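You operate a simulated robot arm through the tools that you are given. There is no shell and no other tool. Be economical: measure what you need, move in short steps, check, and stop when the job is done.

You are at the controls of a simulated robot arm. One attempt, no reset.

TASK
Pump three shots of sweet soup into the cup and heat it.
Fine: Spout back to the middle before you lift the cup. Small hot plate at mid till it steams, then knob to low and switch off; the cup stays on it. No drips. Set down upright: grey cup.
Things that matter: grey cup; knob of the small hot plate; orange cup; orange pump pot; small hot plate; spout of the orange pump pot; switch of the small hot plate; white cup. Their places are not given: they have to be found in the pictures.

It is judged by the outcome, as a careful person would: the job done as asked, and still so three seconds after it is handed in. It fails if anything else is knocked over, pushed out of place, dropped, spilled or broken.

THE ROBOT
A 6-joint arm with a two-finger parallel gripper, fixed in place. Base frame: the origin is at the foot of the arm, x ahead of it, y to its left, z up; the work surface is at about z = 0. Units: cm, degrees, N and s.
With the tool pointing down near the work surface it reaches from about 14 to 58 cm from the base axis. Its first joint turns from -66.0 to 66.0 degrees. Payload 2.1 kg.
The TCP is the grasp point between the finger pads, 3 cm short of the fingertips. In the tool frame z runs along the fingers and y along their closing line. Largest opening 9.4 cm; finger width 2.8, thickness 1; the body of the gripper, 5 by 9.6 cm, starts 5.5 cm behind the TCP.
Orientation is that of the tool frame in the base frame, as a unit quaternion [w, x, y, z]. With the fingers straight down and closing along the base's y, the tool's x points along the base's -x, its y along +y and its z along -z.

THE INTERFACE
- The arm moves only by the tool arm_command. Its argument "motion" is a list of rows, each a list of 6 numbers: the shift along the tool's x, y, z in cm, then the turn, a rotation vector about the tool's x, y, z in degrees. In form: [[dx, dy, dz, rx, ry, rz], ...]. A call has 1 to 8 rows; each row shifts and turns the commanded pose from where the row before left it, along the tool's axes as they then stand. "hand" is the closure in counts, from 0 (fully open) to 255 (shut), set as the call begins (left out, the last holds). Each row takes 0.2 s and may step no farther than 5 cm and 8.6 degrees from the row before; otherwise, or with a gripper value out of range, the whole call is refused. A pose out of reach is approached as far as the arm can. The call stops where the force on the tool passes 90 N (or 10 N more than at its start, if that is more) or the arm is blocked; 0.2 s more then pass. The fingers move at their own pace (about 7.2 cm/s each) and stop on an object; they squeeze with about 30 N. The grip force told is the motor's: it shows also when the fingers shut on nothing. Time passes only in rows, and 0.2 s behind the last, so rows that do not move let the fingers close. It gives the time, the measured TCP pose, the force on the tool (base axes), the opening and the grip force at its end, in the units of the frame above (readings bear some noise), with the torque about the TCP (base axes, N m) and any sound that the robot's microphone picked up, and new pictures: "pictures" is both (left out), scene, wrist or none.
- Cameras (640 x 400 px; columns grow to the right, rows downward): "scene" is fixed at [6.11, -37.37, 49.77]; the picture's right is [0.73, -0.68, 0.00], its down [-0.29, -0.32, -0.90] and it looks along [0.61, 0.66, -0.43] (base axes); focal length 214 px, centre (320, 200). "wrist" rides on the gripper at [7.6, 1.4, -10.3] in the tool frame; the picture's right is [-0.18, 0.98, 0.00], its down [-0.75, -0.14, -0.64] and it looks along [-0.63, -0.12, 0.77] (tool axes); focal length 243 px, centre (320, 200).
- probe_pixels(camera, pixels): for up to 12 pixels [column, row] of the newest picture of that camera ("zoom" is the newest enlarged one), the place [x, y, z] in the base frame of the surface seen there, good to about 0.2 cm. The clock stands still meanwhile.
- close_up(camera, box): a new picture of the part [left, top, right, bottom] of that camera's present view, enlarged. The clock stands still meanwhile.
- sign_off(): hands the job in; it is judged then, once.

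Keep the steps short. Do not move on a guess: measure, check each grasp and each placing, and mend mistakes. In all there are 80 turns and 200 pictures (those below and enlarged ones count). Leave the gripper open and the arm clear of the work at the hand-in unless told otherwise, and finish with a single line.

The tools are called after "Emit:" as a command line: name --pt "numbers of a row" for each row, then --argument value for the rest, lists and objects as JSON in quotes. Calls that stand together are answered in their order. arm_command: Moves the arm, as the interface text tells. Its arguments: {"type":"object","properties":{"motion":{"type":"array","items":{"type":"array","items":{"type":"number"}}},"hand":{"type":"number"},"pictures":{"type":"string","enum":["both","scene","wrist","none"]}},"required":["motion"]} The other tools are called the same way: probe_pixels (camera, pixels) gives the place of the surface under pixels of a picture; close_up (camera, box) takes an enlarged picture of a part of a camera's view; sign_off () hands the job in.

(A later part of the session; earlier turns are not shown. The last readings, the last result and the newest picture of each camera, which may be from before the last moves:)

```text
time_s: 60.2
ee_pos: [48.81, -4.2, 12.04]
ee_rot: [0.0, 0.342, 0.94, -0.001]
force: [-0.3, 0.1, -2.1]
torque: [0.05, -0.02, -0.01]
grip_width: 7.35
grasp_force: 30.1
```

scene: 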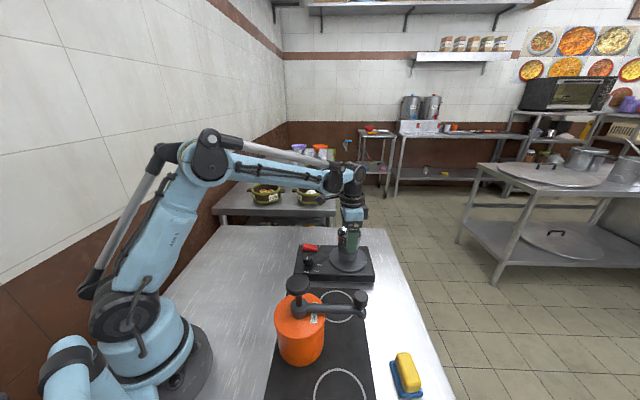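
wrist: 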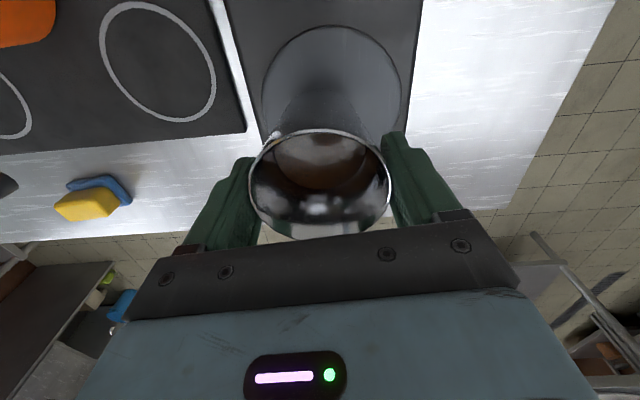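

Emit:
arm_command --pt "0 0 0.15 0 0 0" --pt "0 0 0.15 0 0 0" --pictures "scene"

Emit:
close_up --camera "scene" --box '[310, 215, 390, 285]'

```text
time_s: 60.8
ee_pos: [48.67, -4.25, 11.9]
ee_rot: [0.0, 0.342, 0.94, -0.001]
force: [-0.5, -0.9, 10.5]
torque: [-0.02, -0.05, 0.05]
grip_width: 7.35
grasp_force: 29.4
```

scene: 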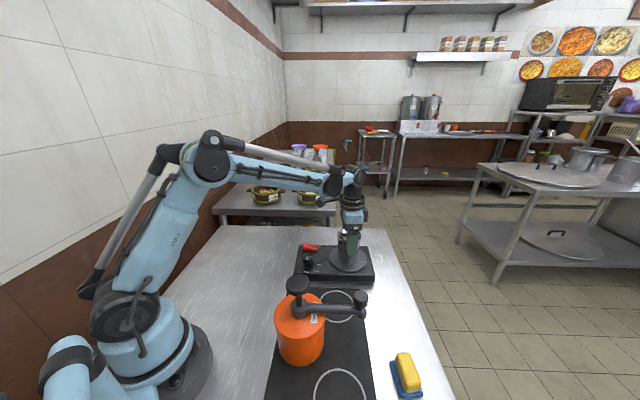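

```text
5.71 times, centred on (350, 250) of scene
```

zoom: 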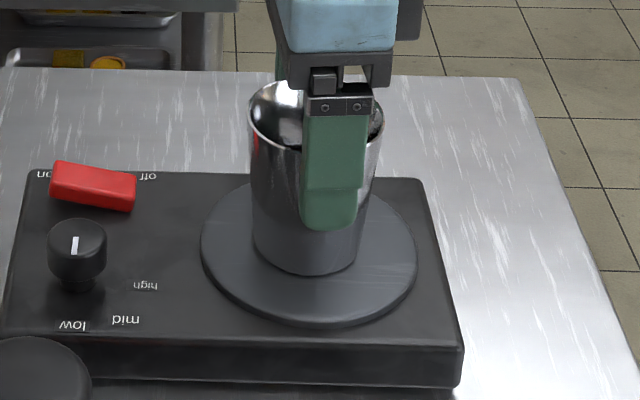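

Contact: 10 N up. I'll relieve it a touch, then open.

Emit:
arm_command --pt "0 0 -0.13 0 0 0" --pt "0 0 0 0 0 0" --pictures "none"

Emit:
arm_command --pt "0 0 0 0 0 0" --pt "0 0 0 0 0 0" --hand 0 --pictures "both"

Emit:
close_up --camera "scene" --box '[310, 215, 390, 285]'

```text
time_s: 61.4
ee_pos: [48.68, -4.11, 11.97]
ee_rot: [-0.001, 0.342, 0.94, 0.0]
force: [0.1, -0.1, -1.4]
torque: [0.02, -0.03, -0.03]
grip_width: 7.35
grasp_force: 30.4
```

```text
time_s: 62.0
ee_pos: [48.7, -4.25, 11.91]
ee_rot: [-0.001, 0.342, 0.94, -0.001]
force: [0.0, -0.4, 0.0]
torque: [-0.01, -0.01, 0.02]
grip_width: 9.4
grasp_force: 0.1
```

scene: 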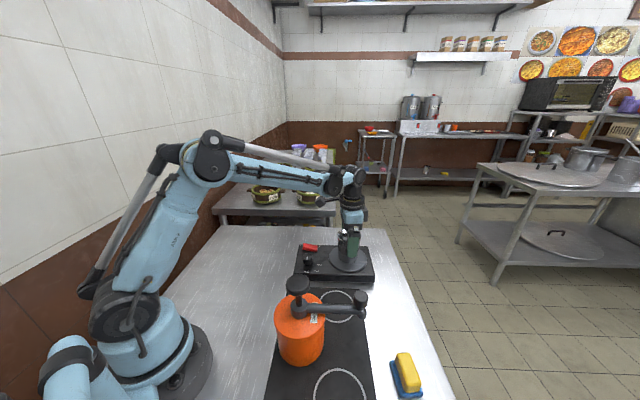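
wrist: 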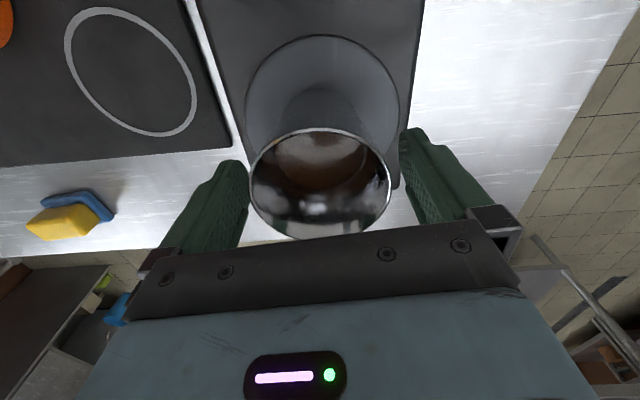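

```text
5.71 times, centred on (350, 250) of scene
```

zoom: 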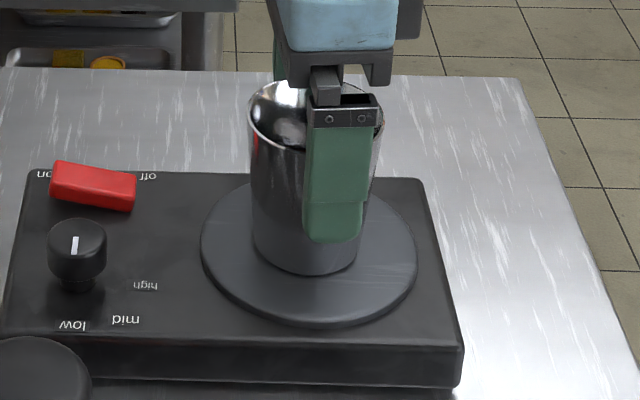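

The cup stands upright and free. I rise straight up and move above the knob to measure it.

Emit:
arm_command --pt "0 0 -3 0 0 0" --pt "0 0 -5 0 0 0" --pt "0 0 -5 0 0 0" --pt "4.3 -0.69 0 0 0 0" --pt "4.3 -0.69 0 0 0 0" --pt "4.4 -0.69 0 0 0 0" --pt "0 0 2 0 0 0" --hand 120 --pictures "both"

Emit:
close_up --camera "wrist" --box '[240, 30, 440, 170]'

Emit:
close_up --camera "scene" --box '[290, 225, 390, 295]'

```text
time_s: 63.6
ee_pos: [37.35, 2.6, 23.01]
ee_rot: [0.0, 0.343, 0.939, 0.0]
force: [-0.5, -0.4, -1.1]
torque: [0.02, 0.0, -0.01]
grip_width: 7.33
grasp_force: 30.2
```

scene: 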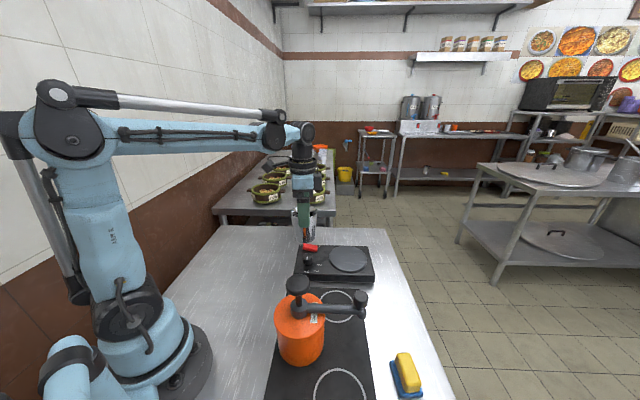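
wrist: 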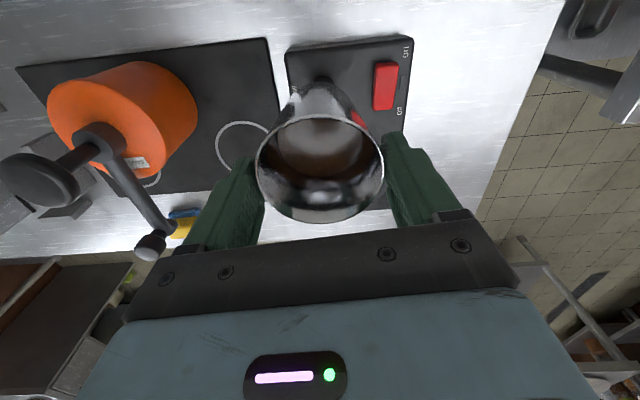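

```text
2.86 times, centred on (340, 100) of wrist
```

zoom: 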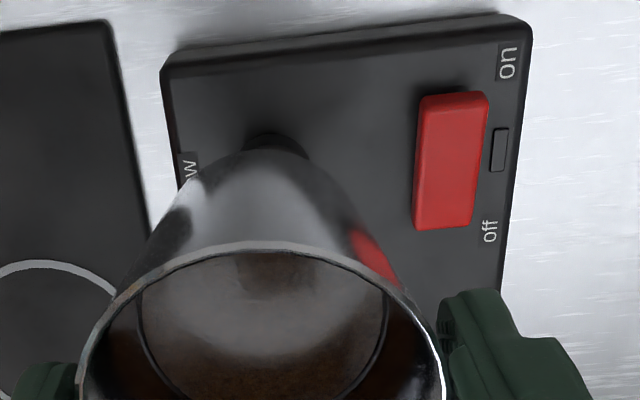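

```text
5.71 times, centred on (340, 260) of scene
```

zoom: 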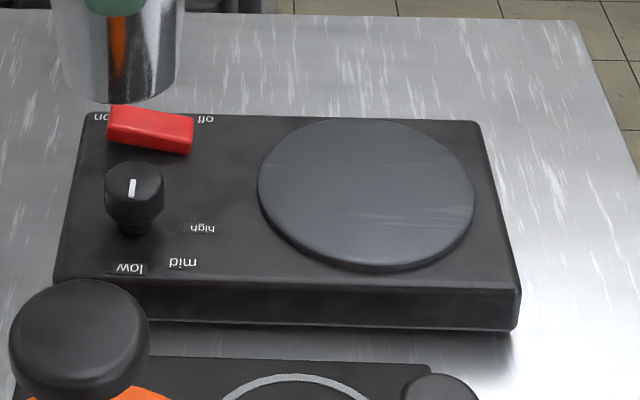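

My mistake: the "hand 120" took effect at the start of that call, so the fingers closed on the cup again and carried it here. It is held upright and the soup looks undisturbed. I'll measure how it sits in the hand and check for drips before putting it back gently.

Emit:
probe_pixels --camera "wrist" --pixels '[[258, 160], [382, 155], [320, 220], [318, 119], [290, 126], [350, 125]]'

Emit:
close_up --camera "scene" --box '[270, 190, 370, 260]'

Emit:
close_up --camera "wrist" --box '[240, 80, 400, 240]'

```text
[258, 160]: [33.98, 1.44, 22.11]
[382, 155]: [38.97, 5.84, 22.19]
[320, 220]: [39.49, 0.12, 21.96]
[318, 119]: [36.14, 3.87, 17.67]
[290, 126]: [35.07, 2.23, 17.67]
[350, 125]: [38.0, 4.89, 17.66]
```

```text
5.71 times, centred on (320, 225) of scene
```

zoom: 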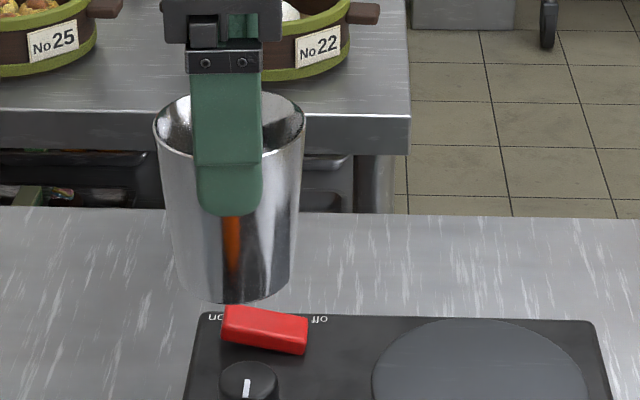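

```text
2.50 times, centred on (320, 160) of wrist
```

zoom: 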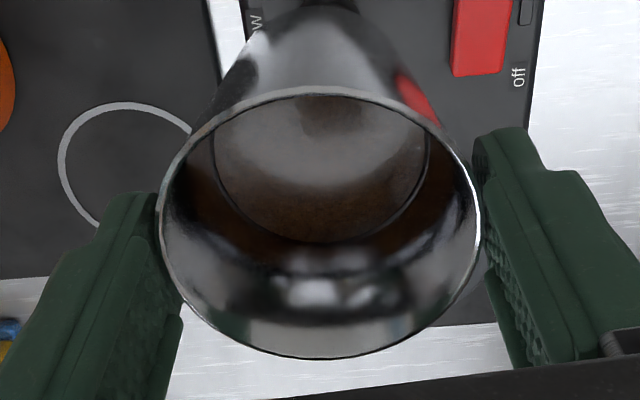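

The rim is level at z 22.1 (TCP − 0.9) and nothing is spilled. Slowly back over the plate centre.

Emit:
arm_command --pt "-0.4 0.06 0 0 0 0" --pt "-0.8 0.12 0 0 0 0" --pt "-1.0 0.16 0 0 0 0" --pt "-1.0 0.16 0 0 0 0" --pt "-1.0 0.16 0 0 0 0" --pt "-1.0 0.16 0 0 0 0" --pt "-1.0 0.16 0 0 0 0" --pt "-1.0 0.16 0 0 0 0" --pictures "none"

Emit:
arm_command --pt "-1.0 0.16 0 0 0 0" --pt "-1.0 0.16 0 0 0 0" --pt "-1.0 0.16 0 0 0 0" --pt "-1.0 0.16 0 0 0 0" --pt "-0.9 0.14 0 0 0 0" --pt "-0.6 0.1 0 0 0 0" --pt "-0.29 0.1 0 0 0 0" --pt "0 0 0 0 0 0" --pictures "none"

Emit:
arm_command --pt "0 0 0.4 0 0 0" --pt "0 0 0.9 0 0 0" --pt "0 0 1.1 0 0 0" --pt "0 0 1.2 0 0 0" --pt "0 0 1.2 0 0 0" --pt "0 0 1.1 0 0 0" --pt "0 0 0.7 0 0 0" --pt "0 0 0.3 0 0 0" --pictures "scene"

Emit:
close_up --camera "scene" --box '[310, 215, 390, 285]'

```text
time_s: 65.4
ee_pos: [43.69, -1.29, 22.89]
ee_rot: [0.0, 0.343, 0.939, -0.001]
force: [0.1, 0.8, -0.9]
torque: [0.01, 0.04, -0.01]
grip_width: 7.32
grasp_force: 30.0
```

```text
time_s: 67.2
ee_pos: [48.69, -4.24, 22.95]
ee_rot: [-0.001, 0.342, 0.94, 0.0]
force: [-0.3, 0.0, -1.6]
torque: [-0.05, -0.01, -0.01]
grip_width: 7.34
grasp_force: 29.9
```

```text
time_s: 69.0
ee_pos: [48.77, -4.22, 15.93]
ee_rot: [0.0, 0.342, 0.94, 0.0]
force: [1.0, -0.5, -1.1]
torque: [-0.01, -0.01, 0.03]
grip_width: 7.33
grasp_force: 29.5
```

scene: 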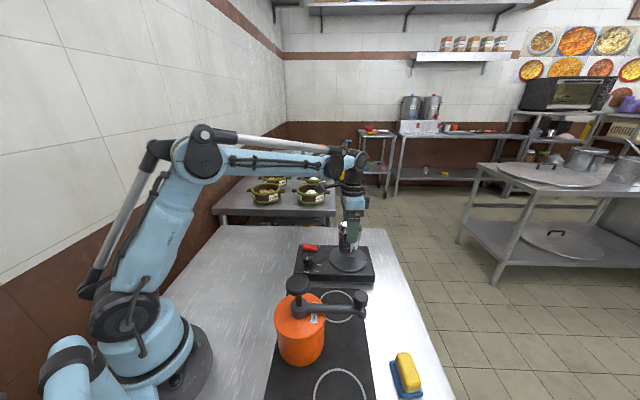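

```text
5.71 times, centred on (350, 250) of scene
```

zoom: 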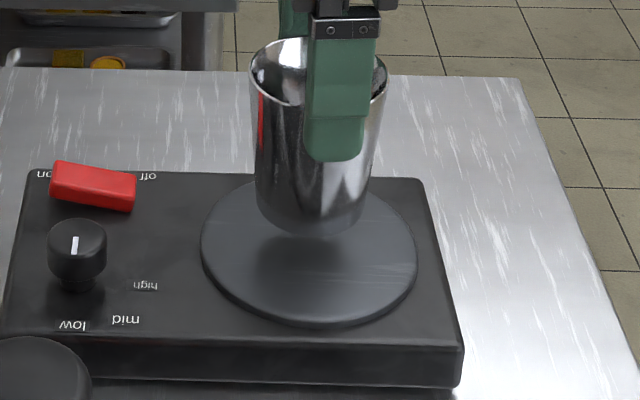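

About 2 cm to go. Lower 1.5 cm, then small steps to contact.

Emit:
arm_command --pt "0 0 0.4 0 0 0" --pt "0 0 0.4 0 0 0" --pt "0 0 0.3 0 0 0" --pt "0 0 0.2 0 0 0" --pt "0 0 0.15 0 0 0" --pictures "none"

Emit:
arm_command --pt "0 0 0.15 0 0 0" --pt "0 0 0.15 0 0 0" --pictures "none"

```text
time_s: 70.2
ee_pos: [48.67, -4.25, 14.56]
ee_rot: [-0.001, 0.341, 0.94, -0.001]
force: [0.9, 0.2, -0.6]
torque: [0.02, 0.04, 0.02]
grip_width: 7.35
grasp_force: 30.1
```

```text
time_s: 70.8
ee_pos: [48.56, -4.28, 14.39]
ee_rot: [-0.001, 0.342, 0.94, 0.0]
force: [-0.5, -0.8, -1.8]
torque: [-0.04, 0.0, 0.01]
grip_width: 7.35
grasp_force: 30.2
```

Emit:
arm_command --pt "0 0 0.15 0 0 0" --pt "0 0 0.15 0 0 0" --pictures "none"

Emit:
arm_command --pt "0 0 0.12 0 0 0" --pt "0 0 0.12 0 0 0" --pictures "scene"

Emit:
close_up --camera "scene" --box '[310, 215, 390, 285]'

```text
time_s: 71.4
ee_pos: [48.62, -4.26, 14.0]
ee_rot: [-0.001, 0.342, 0.94, -0.002]
force: [0.3, 0.5, -1.8]
torque: [0.0, 0.02, -0.01]
grip_width: 7.34
grasp_force: 29.8
```

```text
time_s: 72.0
ee_pos: [48.68, -4.16, 13.84]
ee_rot: [0.0, 0.342, 0.94, -0.001]
force: [-0.5, 0.2, -1.6]
torque: [0.0, -0.04, 0.0]
grip_width: 7.33
grasp_force: 30.4
```

scene: 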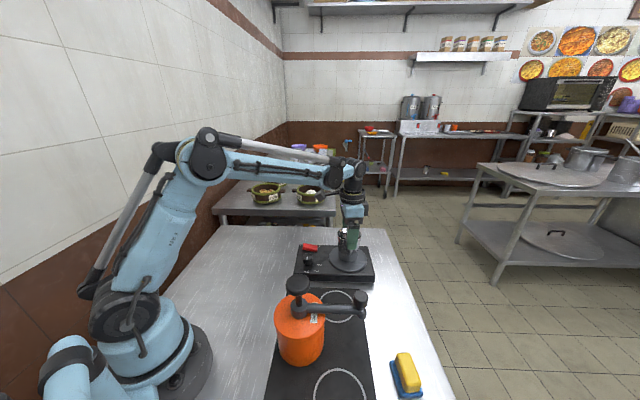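

```text
5.71 times, centred on (350, 250) of scene
```

zoom: 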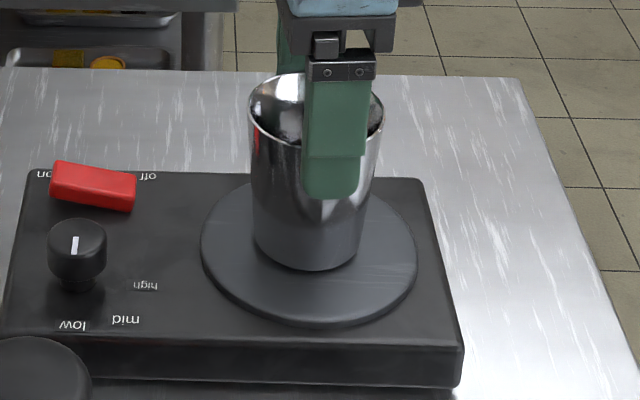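

Nearly down; still no contact. Two more small steps at a time.

Emit:
arm_command --pt "0 0 0.12 0 0 0" --pt "0 0 0.12 0 0 0" --pictures "none"

```text
time_s: 72.6
ee_pos: [48.59, -4.18, 13.41]
ee_rot: [0.0, 0.342, 0.94, -0.002]
force: [0.2, -0.3, -1.7]
torque: [0.0, 0.01, 0.01]
grip_width: 7.34
grasp_force: 30.2
```

Emit:
arm_command --pt "0 0 0.12 0 0 0" --pt "0 0 0.1 0 0 0" --pictures "scene"

Emit:
close_up --camera "scene" --box '[310, 215, 390, 285]'

```text
time_s: 73.2
ee_pos: [48.66, -4.22, 13.43]
ee_rot: [0.001, 0.342, 0.94, -0.001]
force: [0.1, -2.3, 24.5]
torque: [-0.04, 0.03, 0.24]
grip_width: 7.34
grasp_force: 30.5
```

scene: 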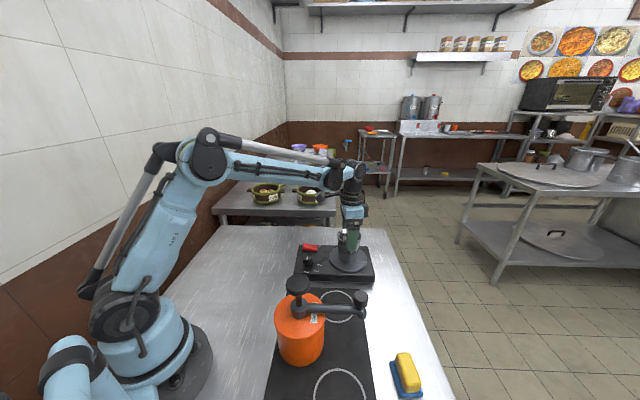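

```text
5.71 times, centred on (350, 250) of scene
```

zoom: 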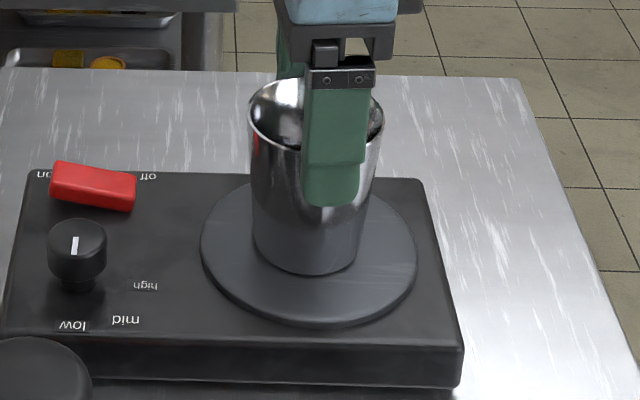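

Contact at 24 N. I'll relieve it, open fully, and keep the hand open while I rise well clear.

Emit:
arm_command --pt "0 0 -0.15 0 0 0" --pt "0 0 0 0 0 0" --pictures "none"

Emit:
arm_command --pt "0 0 0 0 0 0" --pt "0 0 0 0 0 0" --pt "0 0 -1 0 0 0" --pt "0 0 -3 0 0 0" --pt "0 0 -4 0 0 0" --pt "0 0 -4 0 0 0" --hand 0 --pictures "both"

Emit:
close_up --camera "scene" --box '[310, 215, 390, 285]'

```text
time_s: 73.8
ee_pos: [48.74, -4.14, 13.42]
ee_rot: [0.0, 0.342, 0.94, 0.0]
force: [-0.3, -0.7, -1.8]
torque: [0.01, 0.0, 0.02]
grip_width: 7.33
grasp_force: 30.3
```

```text
time_s: 75.2
ee_pos: [48.62, -4.18, 25.4]
ee_rot: [-0.001, 0.342, 0.94, -0.001]
force: [0.1, -0.1, 0.4]
torque: [0.03, -0.04, 0.02]
grip_width: 9.43
grasp_force: 0.1
```

scene: 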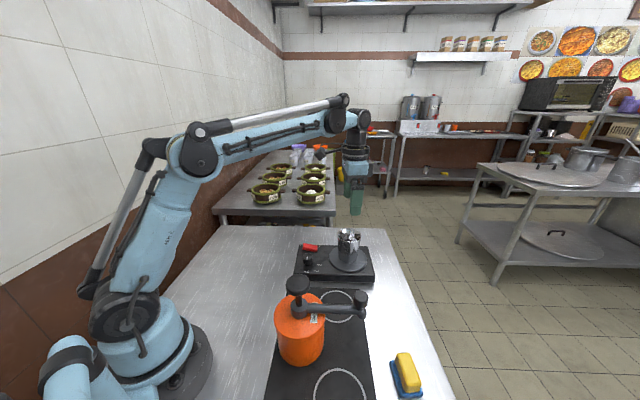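
wrist: 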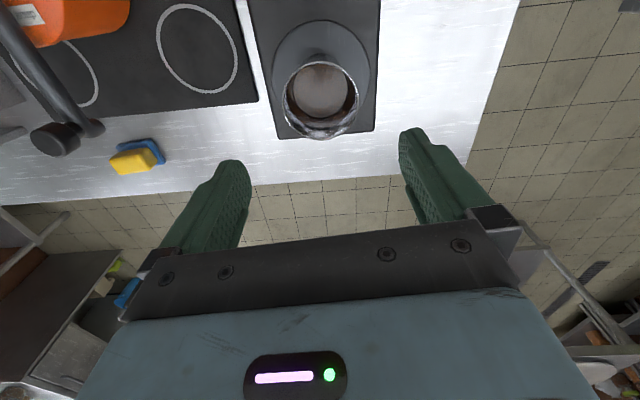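

```text
5.71 times, centred on (350, 250) of scene
```

zoom: 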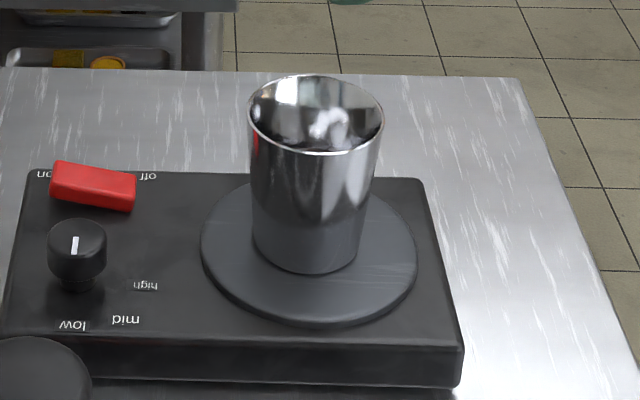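

The cup stands upright, centred on the plate, with nothing spilled. Now I move above the knob with the fingers set to about 5 cm (well clear of the cup this time).

Emit:
arm_command --pt "4.3 -0.69 0 0 0 0" --pt "4.3 -0.69 0 0 0 0" --pt "4.3 -0.69 0 0 0 0" --pt "0 0 4 0 0 0" --pt "0 0 4 0 0 0" --hand 120 --pictures "wrist"

Emit:
close_up --camera "wrist" --box '[240, 20, 440, 160]'

```text
time_s: 76.4
ee_pos: [37.38, 2.61, 17.3]
ee_rot: [0.0, 0.341, 0.94, 0.0]
force: [-0.1, 0.2, -0.2]
torque: [0.0, 0.0, -0.03]
grip_width: 4.99
grasp_force: 0.1
```

wrist: 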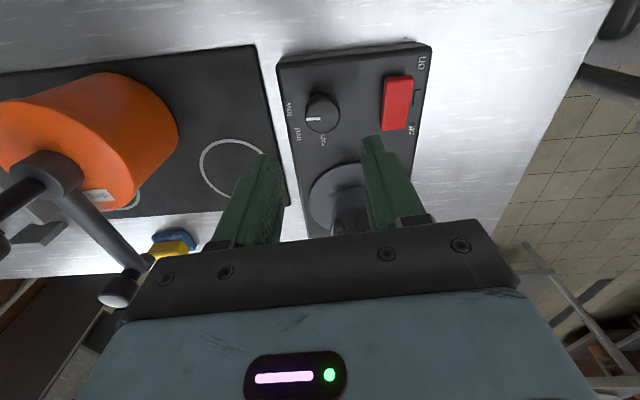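

```text
2.86 times, centred on (340, 90) of wrist
```

zoom: 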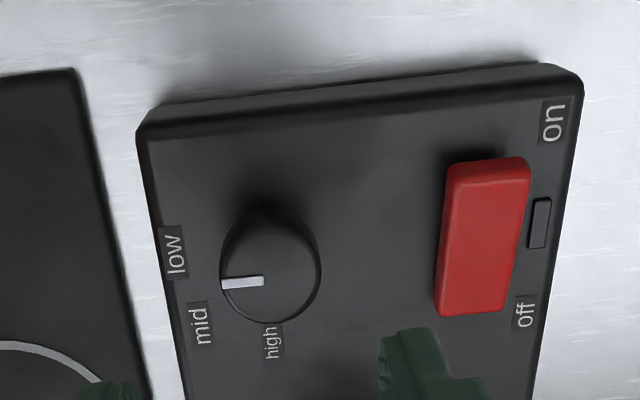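

Emit:
probe_pixels --camera "zoom" --pixels '[[272, 268], [226, 268], [316, 268], [270, 318], [226, 283], [260, 281], [488, 170], [470, 308], [443, 240], [520, 230], [480, 240], [268, 240]]'

Emit:
probe_pixels --camera "zoom" --pixels '[[172, 253], [198, 325], [271, 342], [553, 120], [525, 313], [510, 175], [495, 305]]'

```text
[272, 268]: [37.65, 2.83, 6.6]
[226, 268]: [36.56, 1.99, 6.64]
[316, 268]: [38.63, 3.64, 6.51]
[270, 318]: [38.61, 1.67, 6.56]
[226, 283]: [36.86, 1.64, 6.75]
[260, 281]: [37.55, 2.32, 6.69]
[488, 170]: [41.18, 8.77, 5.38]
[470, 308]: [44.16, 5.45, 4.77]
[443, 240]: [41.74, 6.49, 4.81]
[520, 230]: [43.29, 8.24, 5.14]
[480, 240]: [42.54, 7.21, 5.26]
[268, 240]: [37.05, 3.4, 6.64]
```

```text
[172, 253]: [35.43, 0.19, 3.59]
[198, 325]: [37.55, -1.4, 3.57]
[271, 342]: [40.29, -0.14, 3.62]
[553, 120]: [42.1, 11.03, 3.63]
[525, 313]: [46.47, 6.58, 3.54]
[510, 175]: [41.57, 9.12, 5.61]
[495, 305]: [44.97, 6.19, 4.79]
```

Knob centre is (37.6,2.75), diameter about 2.9 and top z 6.65. The mark is at -135° (low) and "mid" is at -90°, so I need +45° counter-clockwise from above. Descend around the knob.

Emit:
arm_command --pt "-0.08 0.25 3 0 0 0" --pt "0 0 3 0 0 0" --pt "0 0 2 0 0 0" --pt "0 0 1.3 0 0 0" --pt "0 0 0.7 0 0 0" --pictures "both"

Emit:
close_up --camera "scene" --box '[280, 215, 380, 285]'

```text
time_s: 77.6
ee_pos: [37.78, 2.6, 7.54]
ee_rot: [-0.001, 0.342, 0.94, 0.0]
force: [0.5, 0.0, -0.1]
torque: [0.0, 0.03, 0.02]
grip_width: 4.94
grasp_force: 0.1
```

scene: 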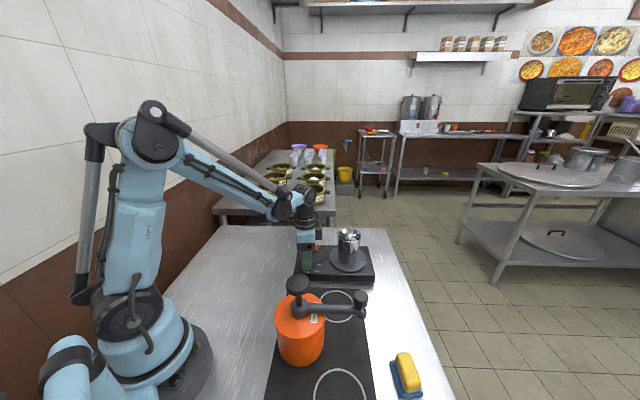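
wrist: 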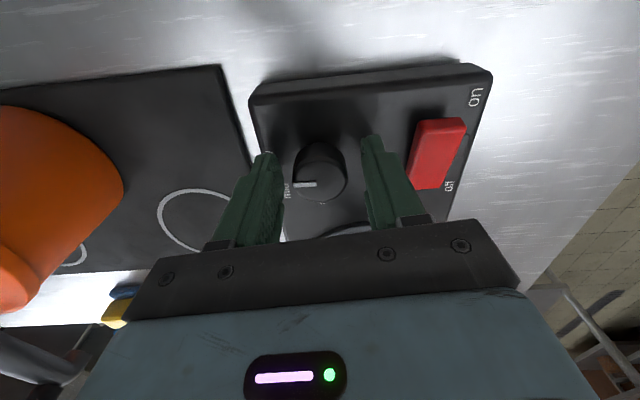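

```text
5.71 times, centred on (330, 250) of scene
```

zoom: 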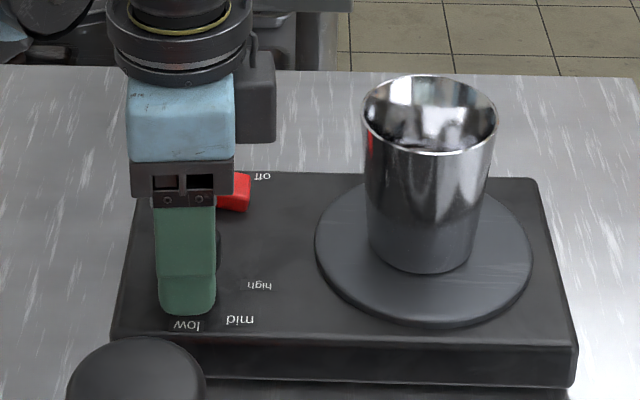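

The knob is between the fingers. Close on it.

Emit:
arm_command --pt "0 0 0.2 0 0 0" --pt "0 0 0 0 0 0" --pt "0 0 0 0 0 0" --hand 255 --pictures "none"

```text
time_s: 78.4
ee_pos: [37.65, 2.58, 7.25]
ee_rot: [0.0, 0.342, 0.94, -0.001]
force: [-7.2, -4.8, 31.1]
torque: [-0.14, 0.23, 0.09]
grip_width: 3.11
grasp_force: 29.6
```

Gripped at 3.1 cm, but it is pressing down with 31 N. I'll relieve slightly.

Emit:
arm_command --pt "0 0 -0.15 0 0 0" --pt "0 0 0 0 0 0" --pictures "wrist"

Emit:
close_up --camera "wrist" --box '[220, 100, 420, 240]'

```text
time_s: 79.0
ee_pos: [37.79, 2.77, 7.44]
ee_rot: [0.0, 0.341, 0.94, 0.0]
force: [1.8, -0.6, 0.7]
torque: [0.41, 0.43, 0.04]
grip_width: 3.13
grasp_force: 29.7
```

wrist: 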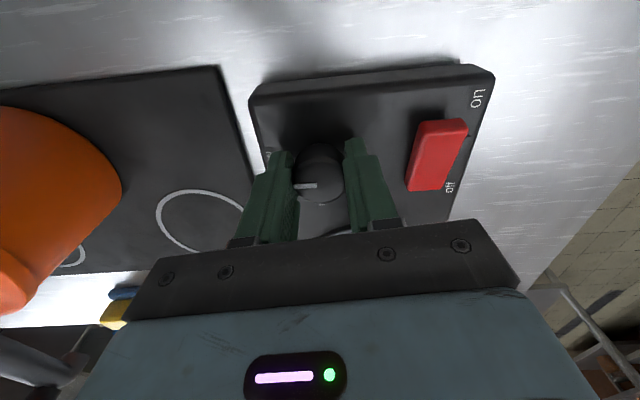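

```text
2.86 times, centred on (320, 170) of wrist
```

zoom: 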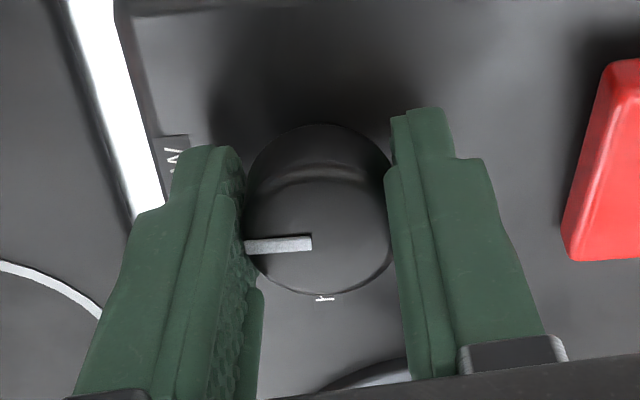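

Forces are small now. I'll turn the knob: 45° counter-clockwise seen from above.

Emit:
arm_command --pt "0 0 0 0 0 -5.625" --pt "0 0 0 0 0 -5.625" --pt "0 0 0 0 0 -5.625" --pt "0 0 0 0 0 -5.625" --pt "0 0 0 0 0 -5.625" --pt "0 0 0 0 0 -5.625" --pt "0 0 0 0 0 -5.625" --pt "0 0 0 0 0 -5.625" --pictures "wrist"

Emit:
close_up --camera "wrist" --box '[220, 100, 420, 240]'

```text
time_s: 80.8
ee_pos: [37.66, 2.62, 7.51]
ee_rot: [0.001, -0.044, 0.999, -0.001]
force: [2.6, -1.0, 0.1]
torque: [0.09, -0.41, -0.03]
grip_width: 3.1
grasp_force: 29.9
```

wrist: 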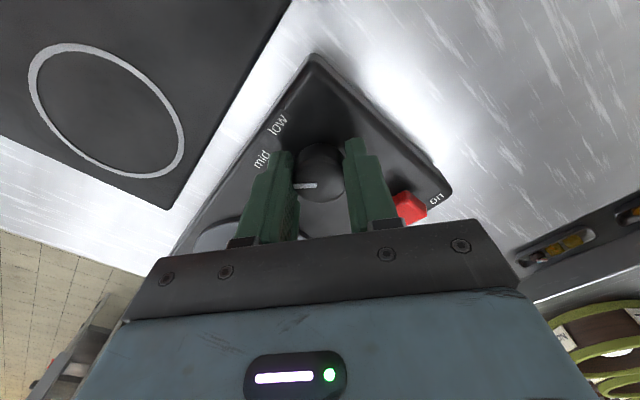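

```text
2.86 times, centred on (320, 170) of wrist
```

zoom: 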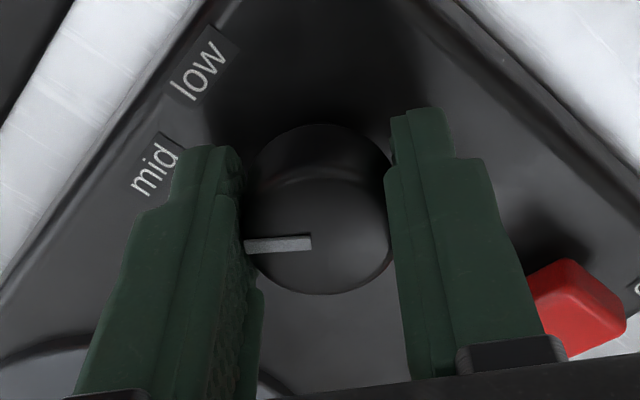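

The knob turned with the fingers. Open to 5 cm, rise, and check the mark.

Emit:
arm_command --pt "0 0 0 0 0 0" --pt "0 0 0 0 0 0" --pt "0 0 -3 0 0 0" --pt "0 0 -4 0 0 0" --pt "0 0 -4 0 0 0" --pt "0 0 0 0 0 0" --hand 120 --pictures "wrist"

Emit:
close_up --camera "wrist" --box '[260, 30, 440, 160]'

```text
time_s: 82.2
ee_pos: [37.84, 2.52, 18.44]
ee_rot: [0.0, -0.044, 0.999, -0.001]
force: [-0.1, 0.1, 0.7]
torque: [-0.01, 0.02, 0.0]
grip_width: 4.96
grasp_force: 0.0
```

wrist: 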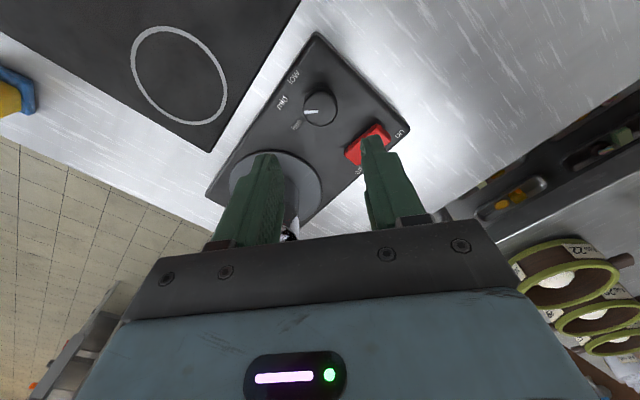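

```text
3.08 times, centred on (350, 95) of wrist
```

zoom: 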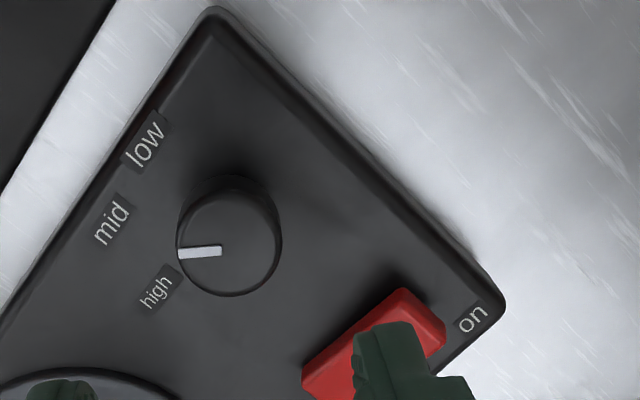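

Emit:
probe_pixels --camera "zoom" --pixels '[[182, 254], [218, 250], [200, 252], [182, 240], [278, 240], [230, 290], [232, 240]]'

```text
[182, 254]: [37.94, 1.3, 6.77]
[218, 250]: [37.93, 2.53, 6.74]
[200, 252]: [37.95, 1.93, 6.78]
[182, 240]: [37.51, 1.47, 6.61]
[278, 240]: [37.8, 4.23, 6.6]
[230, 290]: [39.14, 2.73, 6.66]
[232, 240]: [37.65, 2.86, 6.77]
```

The mark is at -90°, which is "mid". Next is the switch: I'll shut the fingers, turn to align with it, and hover over its "on" end at about (41.5,8.3).

Emit:
arm_command --pt "0 0 0 0 0 -7.4" --pt "0 0 0 0 0 -7.4" --pt "0 0 0 0 0 -7.4" --pt "0 0 0 0 0 -7.4" --pt "0 0 0 0 0 -7.4" --pt "-3.28 0.81 0 0 0 0" --pt "-3.28 0.81 0 0 0 0" --pt "0 0 4.5 0 0 0" --hand 255 --pictures "both"

Emit:
close_up --camera "wrist" --box '[220, 60, 420, 200]'

Emit:
close_up --camera "scene" --box '[280, 215, 380, 285]'

```text
time_s: 84.0
ee_pos: [41.41, 8.22, 13.83]
ee_rot: [0.0, -0.359, 0.933, -0.001]
force: [1.0, 0.2, -0.1]
torque: [0.01, 0.0, 0.0]
grip_width: 0.0
grasp_force: 30.3
```

scene: 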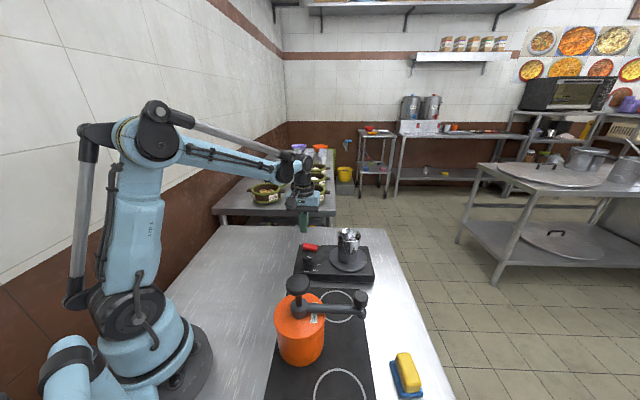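
wrist: 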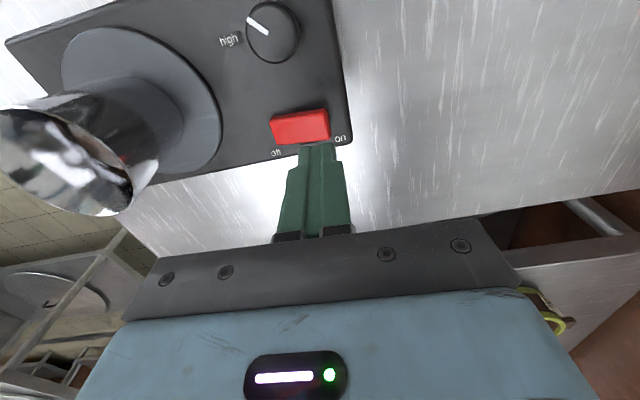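

```text
2.86 times, centred on (320, 130) of wrist
```

zoom: 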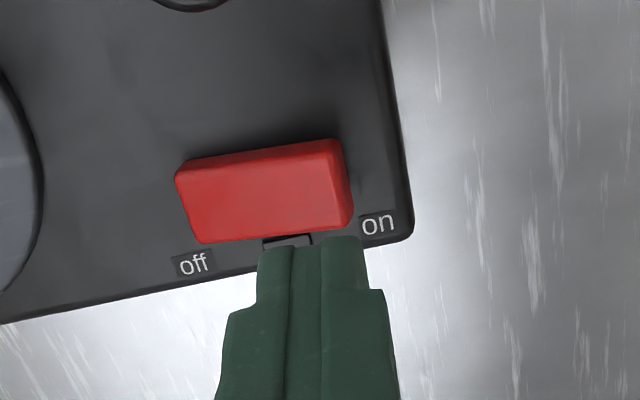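

```text
5.71 times, centred on (330, 250) of scene
```

zoom: 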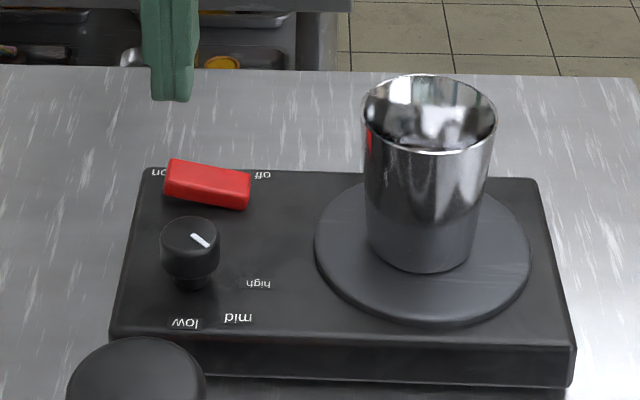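

Aligned. Descend to just above the "on" end, then press gently.

Emit:
arm_command --pt "0 0 2.5 0 0 0" --pt "0 0 2.2 0 0 0" --pt "0 0 0.3 0 0 0" --pt "0 0 0.3 0 0 0" --pictures "scene"

Emit:
close_up --camera "scene" --box '[280, 215, 380, 285]'

```text
time_s: 85.0
ee_pos: [41.5, 8.2, 8.47]
ee_rot: [0.0, -0.358, 0.934, 0.0]
force: [-2.0, 2.8, 2.5]
torque: [0.1, 0.0, 0.02]
grip_width: 0.0
grasp_force: 29.3
```

scene: 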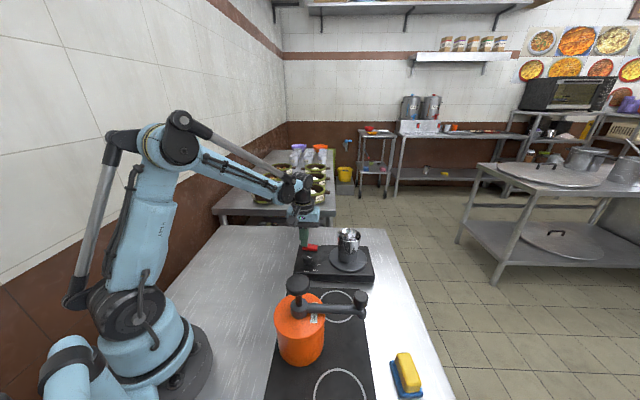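

```text
5.71 times, centred on (330, 250) of scene
```

zoom: 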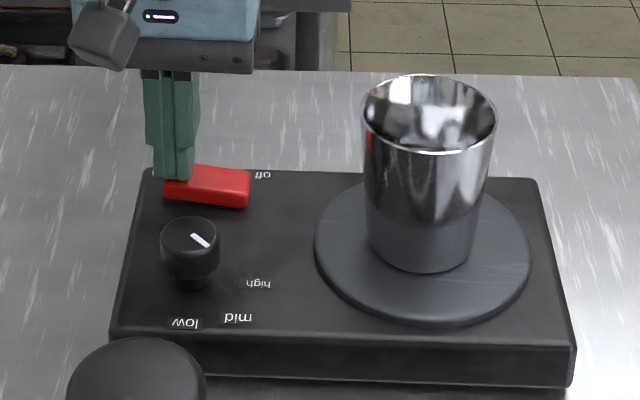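

Light contact, and the rocker is starting to tip. Press a little further.

Emit:
arm_command --pt "0 0 0.25 0 0 0" --pt "0 0 0.25 0 0 0" --pt "0 0 0.2 0 0 0" --pictures "scene"

Emit:
close_up --camera "scene" --box '[280, 215, 380, 285]'

```text
time_s: 85.8
ee_pos: [41.36, 8.33, 7.92]
ee_rot: [0.0, -0.36, 0.933, 0.001]
force: [-15.1, 7.9, 38.0]
torque: [0.13, 0.03, 0.03]
grip_width: 0.0
grasp_force: 29.9
```

scene: 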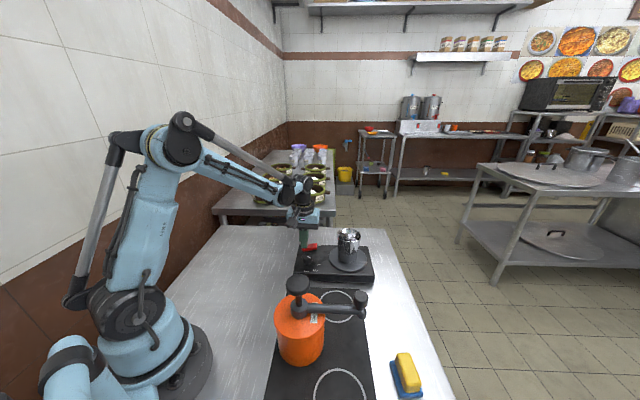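

```text
5.71 times, centred on (330, 250) of scene
```

zoom: 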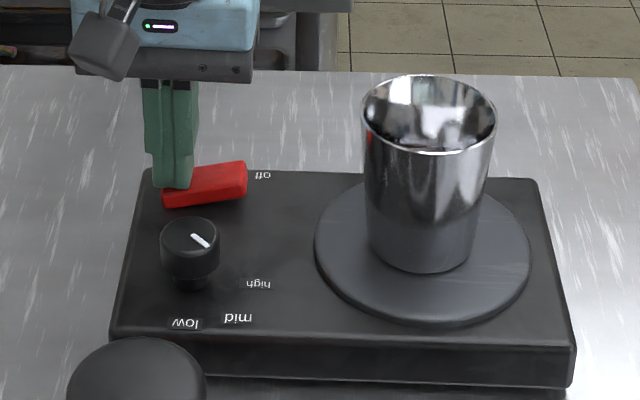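

The rocker flipped. I'll rise and look at the indicator and the cup.

Emit:
arm_command --pt "0 0 -1 0 0 0" --pt "0 0 -4 0 0 0" --pt "0 0 -5 0 0 0" --pictures "both"

Emit:
close_up --camera "scene" --box '[290, 205, 390, 285]'

Emit:
close_up --camera "wrist" --box '[160, 20, 400, 180]'

```text
time_s: 86.6
ee_pos: [41.43, 8.14, 17.84]
ee_rot: [0.0, -0.359, 0.933, -0.001]
force: [0.3, 0.3, 0.2]
torque: [0.01, 0.0, -0.02]
grip_width: 0.0
grasp_force: 30.0
```

scene: 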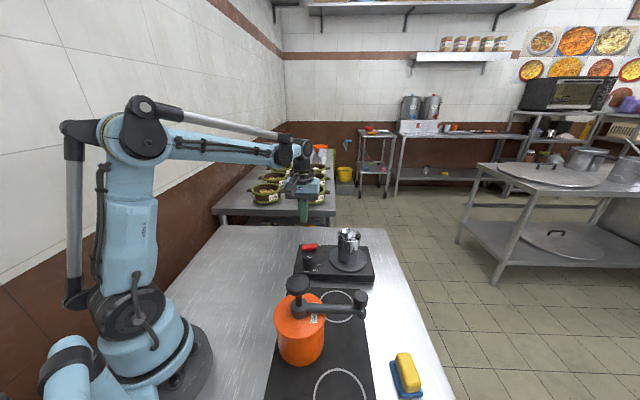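
wrist: 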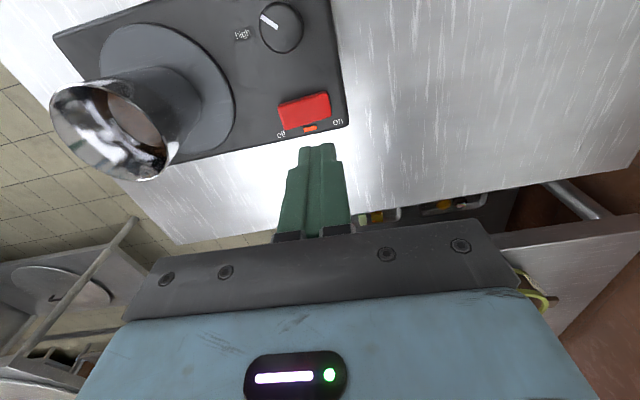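

```text
5.00 times, centred on (340, 245) of scene
```

zoom: 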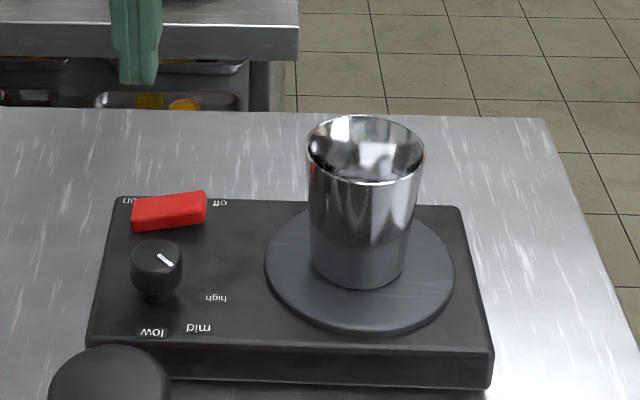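

```text
2.50 times, centred on (280, 100) of wrist
```

zoom: 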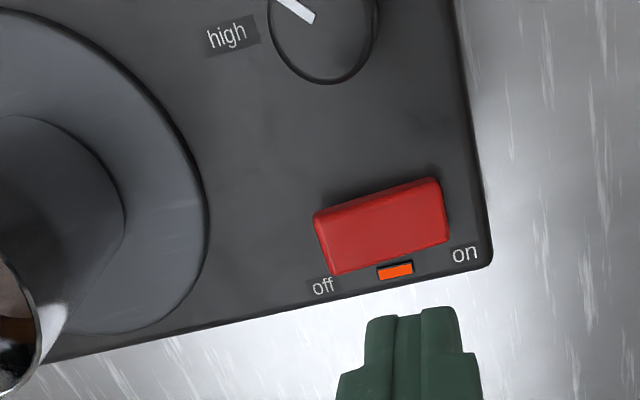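

The orange lamp is lit, so it is heating at mid. While it warms I go back above the knob (yaw 5°, fingers at 5 cm) and wait for steam.

Emit:
arm_command --pt "3.28 -0.81 0 0 0 0" --pt "3.28 -0.81 0 0 0 0" --pt "0 0 0 0 0 7.4" --pt "0 0 0 0 0 7.4" --pt "0 0 0 0 0 7.4" --pt "0 0 0 0 0 7.4" --pt "0 0 0 0 0 7.4" --pt "0 0 0 0 0 0" --hand 120 --pictures "scene"

Emit:
close_up --camera "scene" --box '[290, 195, 390, 285]'

```text
time_s: 88.4
ee_pos: [37.57, 2.69, 17.91]
ee_rot: [0.001, -0.042, 0.999, -0.001]
force: [0.5, -0.1, 0.7]
torque: [-0.01, -0.03, -0.02]
grip_width: 4.98
grasp_force: 0.0
```

scene: 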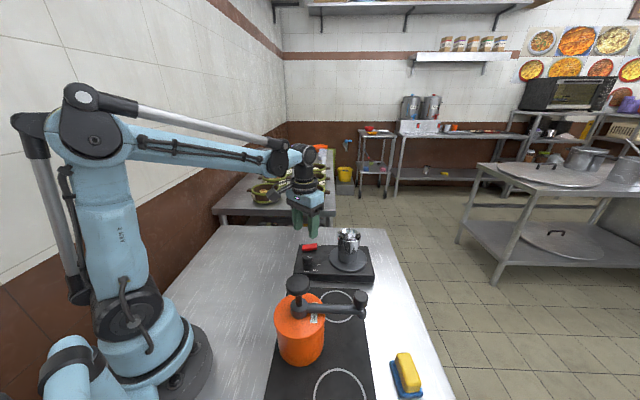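

```text
4.44 times, centred on (340, 240) of scene
```

zoom: 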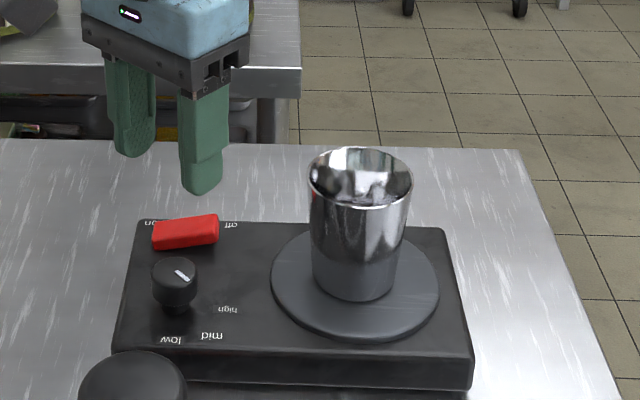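

No steam yet. I'll wait about 1.8 s per call and watch the sounds.

Emit:
arm_command --pt "0 0 0 0 0 0" --pt "0 0 0 0 0 0" --pt "0 0 0 0 0 0" --pt "0 0 0 0 0 0" --pt "0 0 0 0 0 0" --pt "0 0 0 0 0 0" --pt "0 0 0 0 0 0" --pt "0 0 0 0 0 0" --pictures "none"

Emit:
arm_command --pt "0 0 0 0 0 0" --pt "0 0 0 0 0 0" --pt "0 0 0 0 0 0" --pt "0 0 0 0 0 0" --pt "0 0 0 0 0 0" --pt "0 0 0 0 0 0" --pt "0 0 0 0 0 0" --pt "0 0 0 0 0 0" --pictures "none"

Emit:
close_up --camera "scene" --box '[290, 195, 390, 285]'

```text
time_s: 90.2
ee_pos: [37.62, 2.79, 17.93]
ee_rot: [0.001, -0.043, 0.999, -0.001]
force: [-0.4, -0.3, -0.3]
torque: [-0.02, -0.01, 0.02]
grip_width: 4.99
grasp_force: 0.1
```

```text
time_s: 92.0
ee_pos: [37.75, 2.77, 17.96]
ee_rot: [0.0, -0.044, 0.999, -0.002]
force: [0.6, -0.2, 1.3]
torque: [0.01, 0.0, -0.02]
grip_width: 4.97
grasp_force: 0.1
```

```text
4.44 times, centred on (340, 240) of scene
```

zoom: 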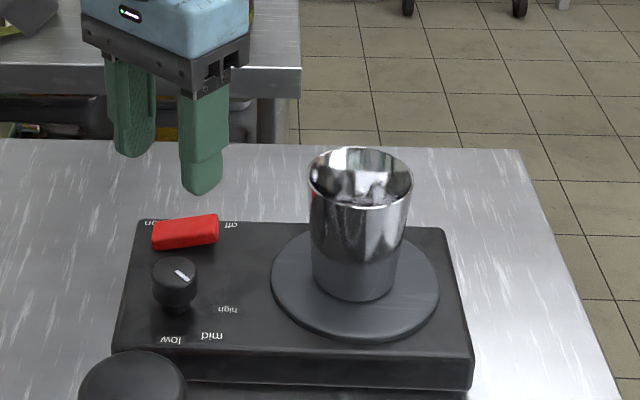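

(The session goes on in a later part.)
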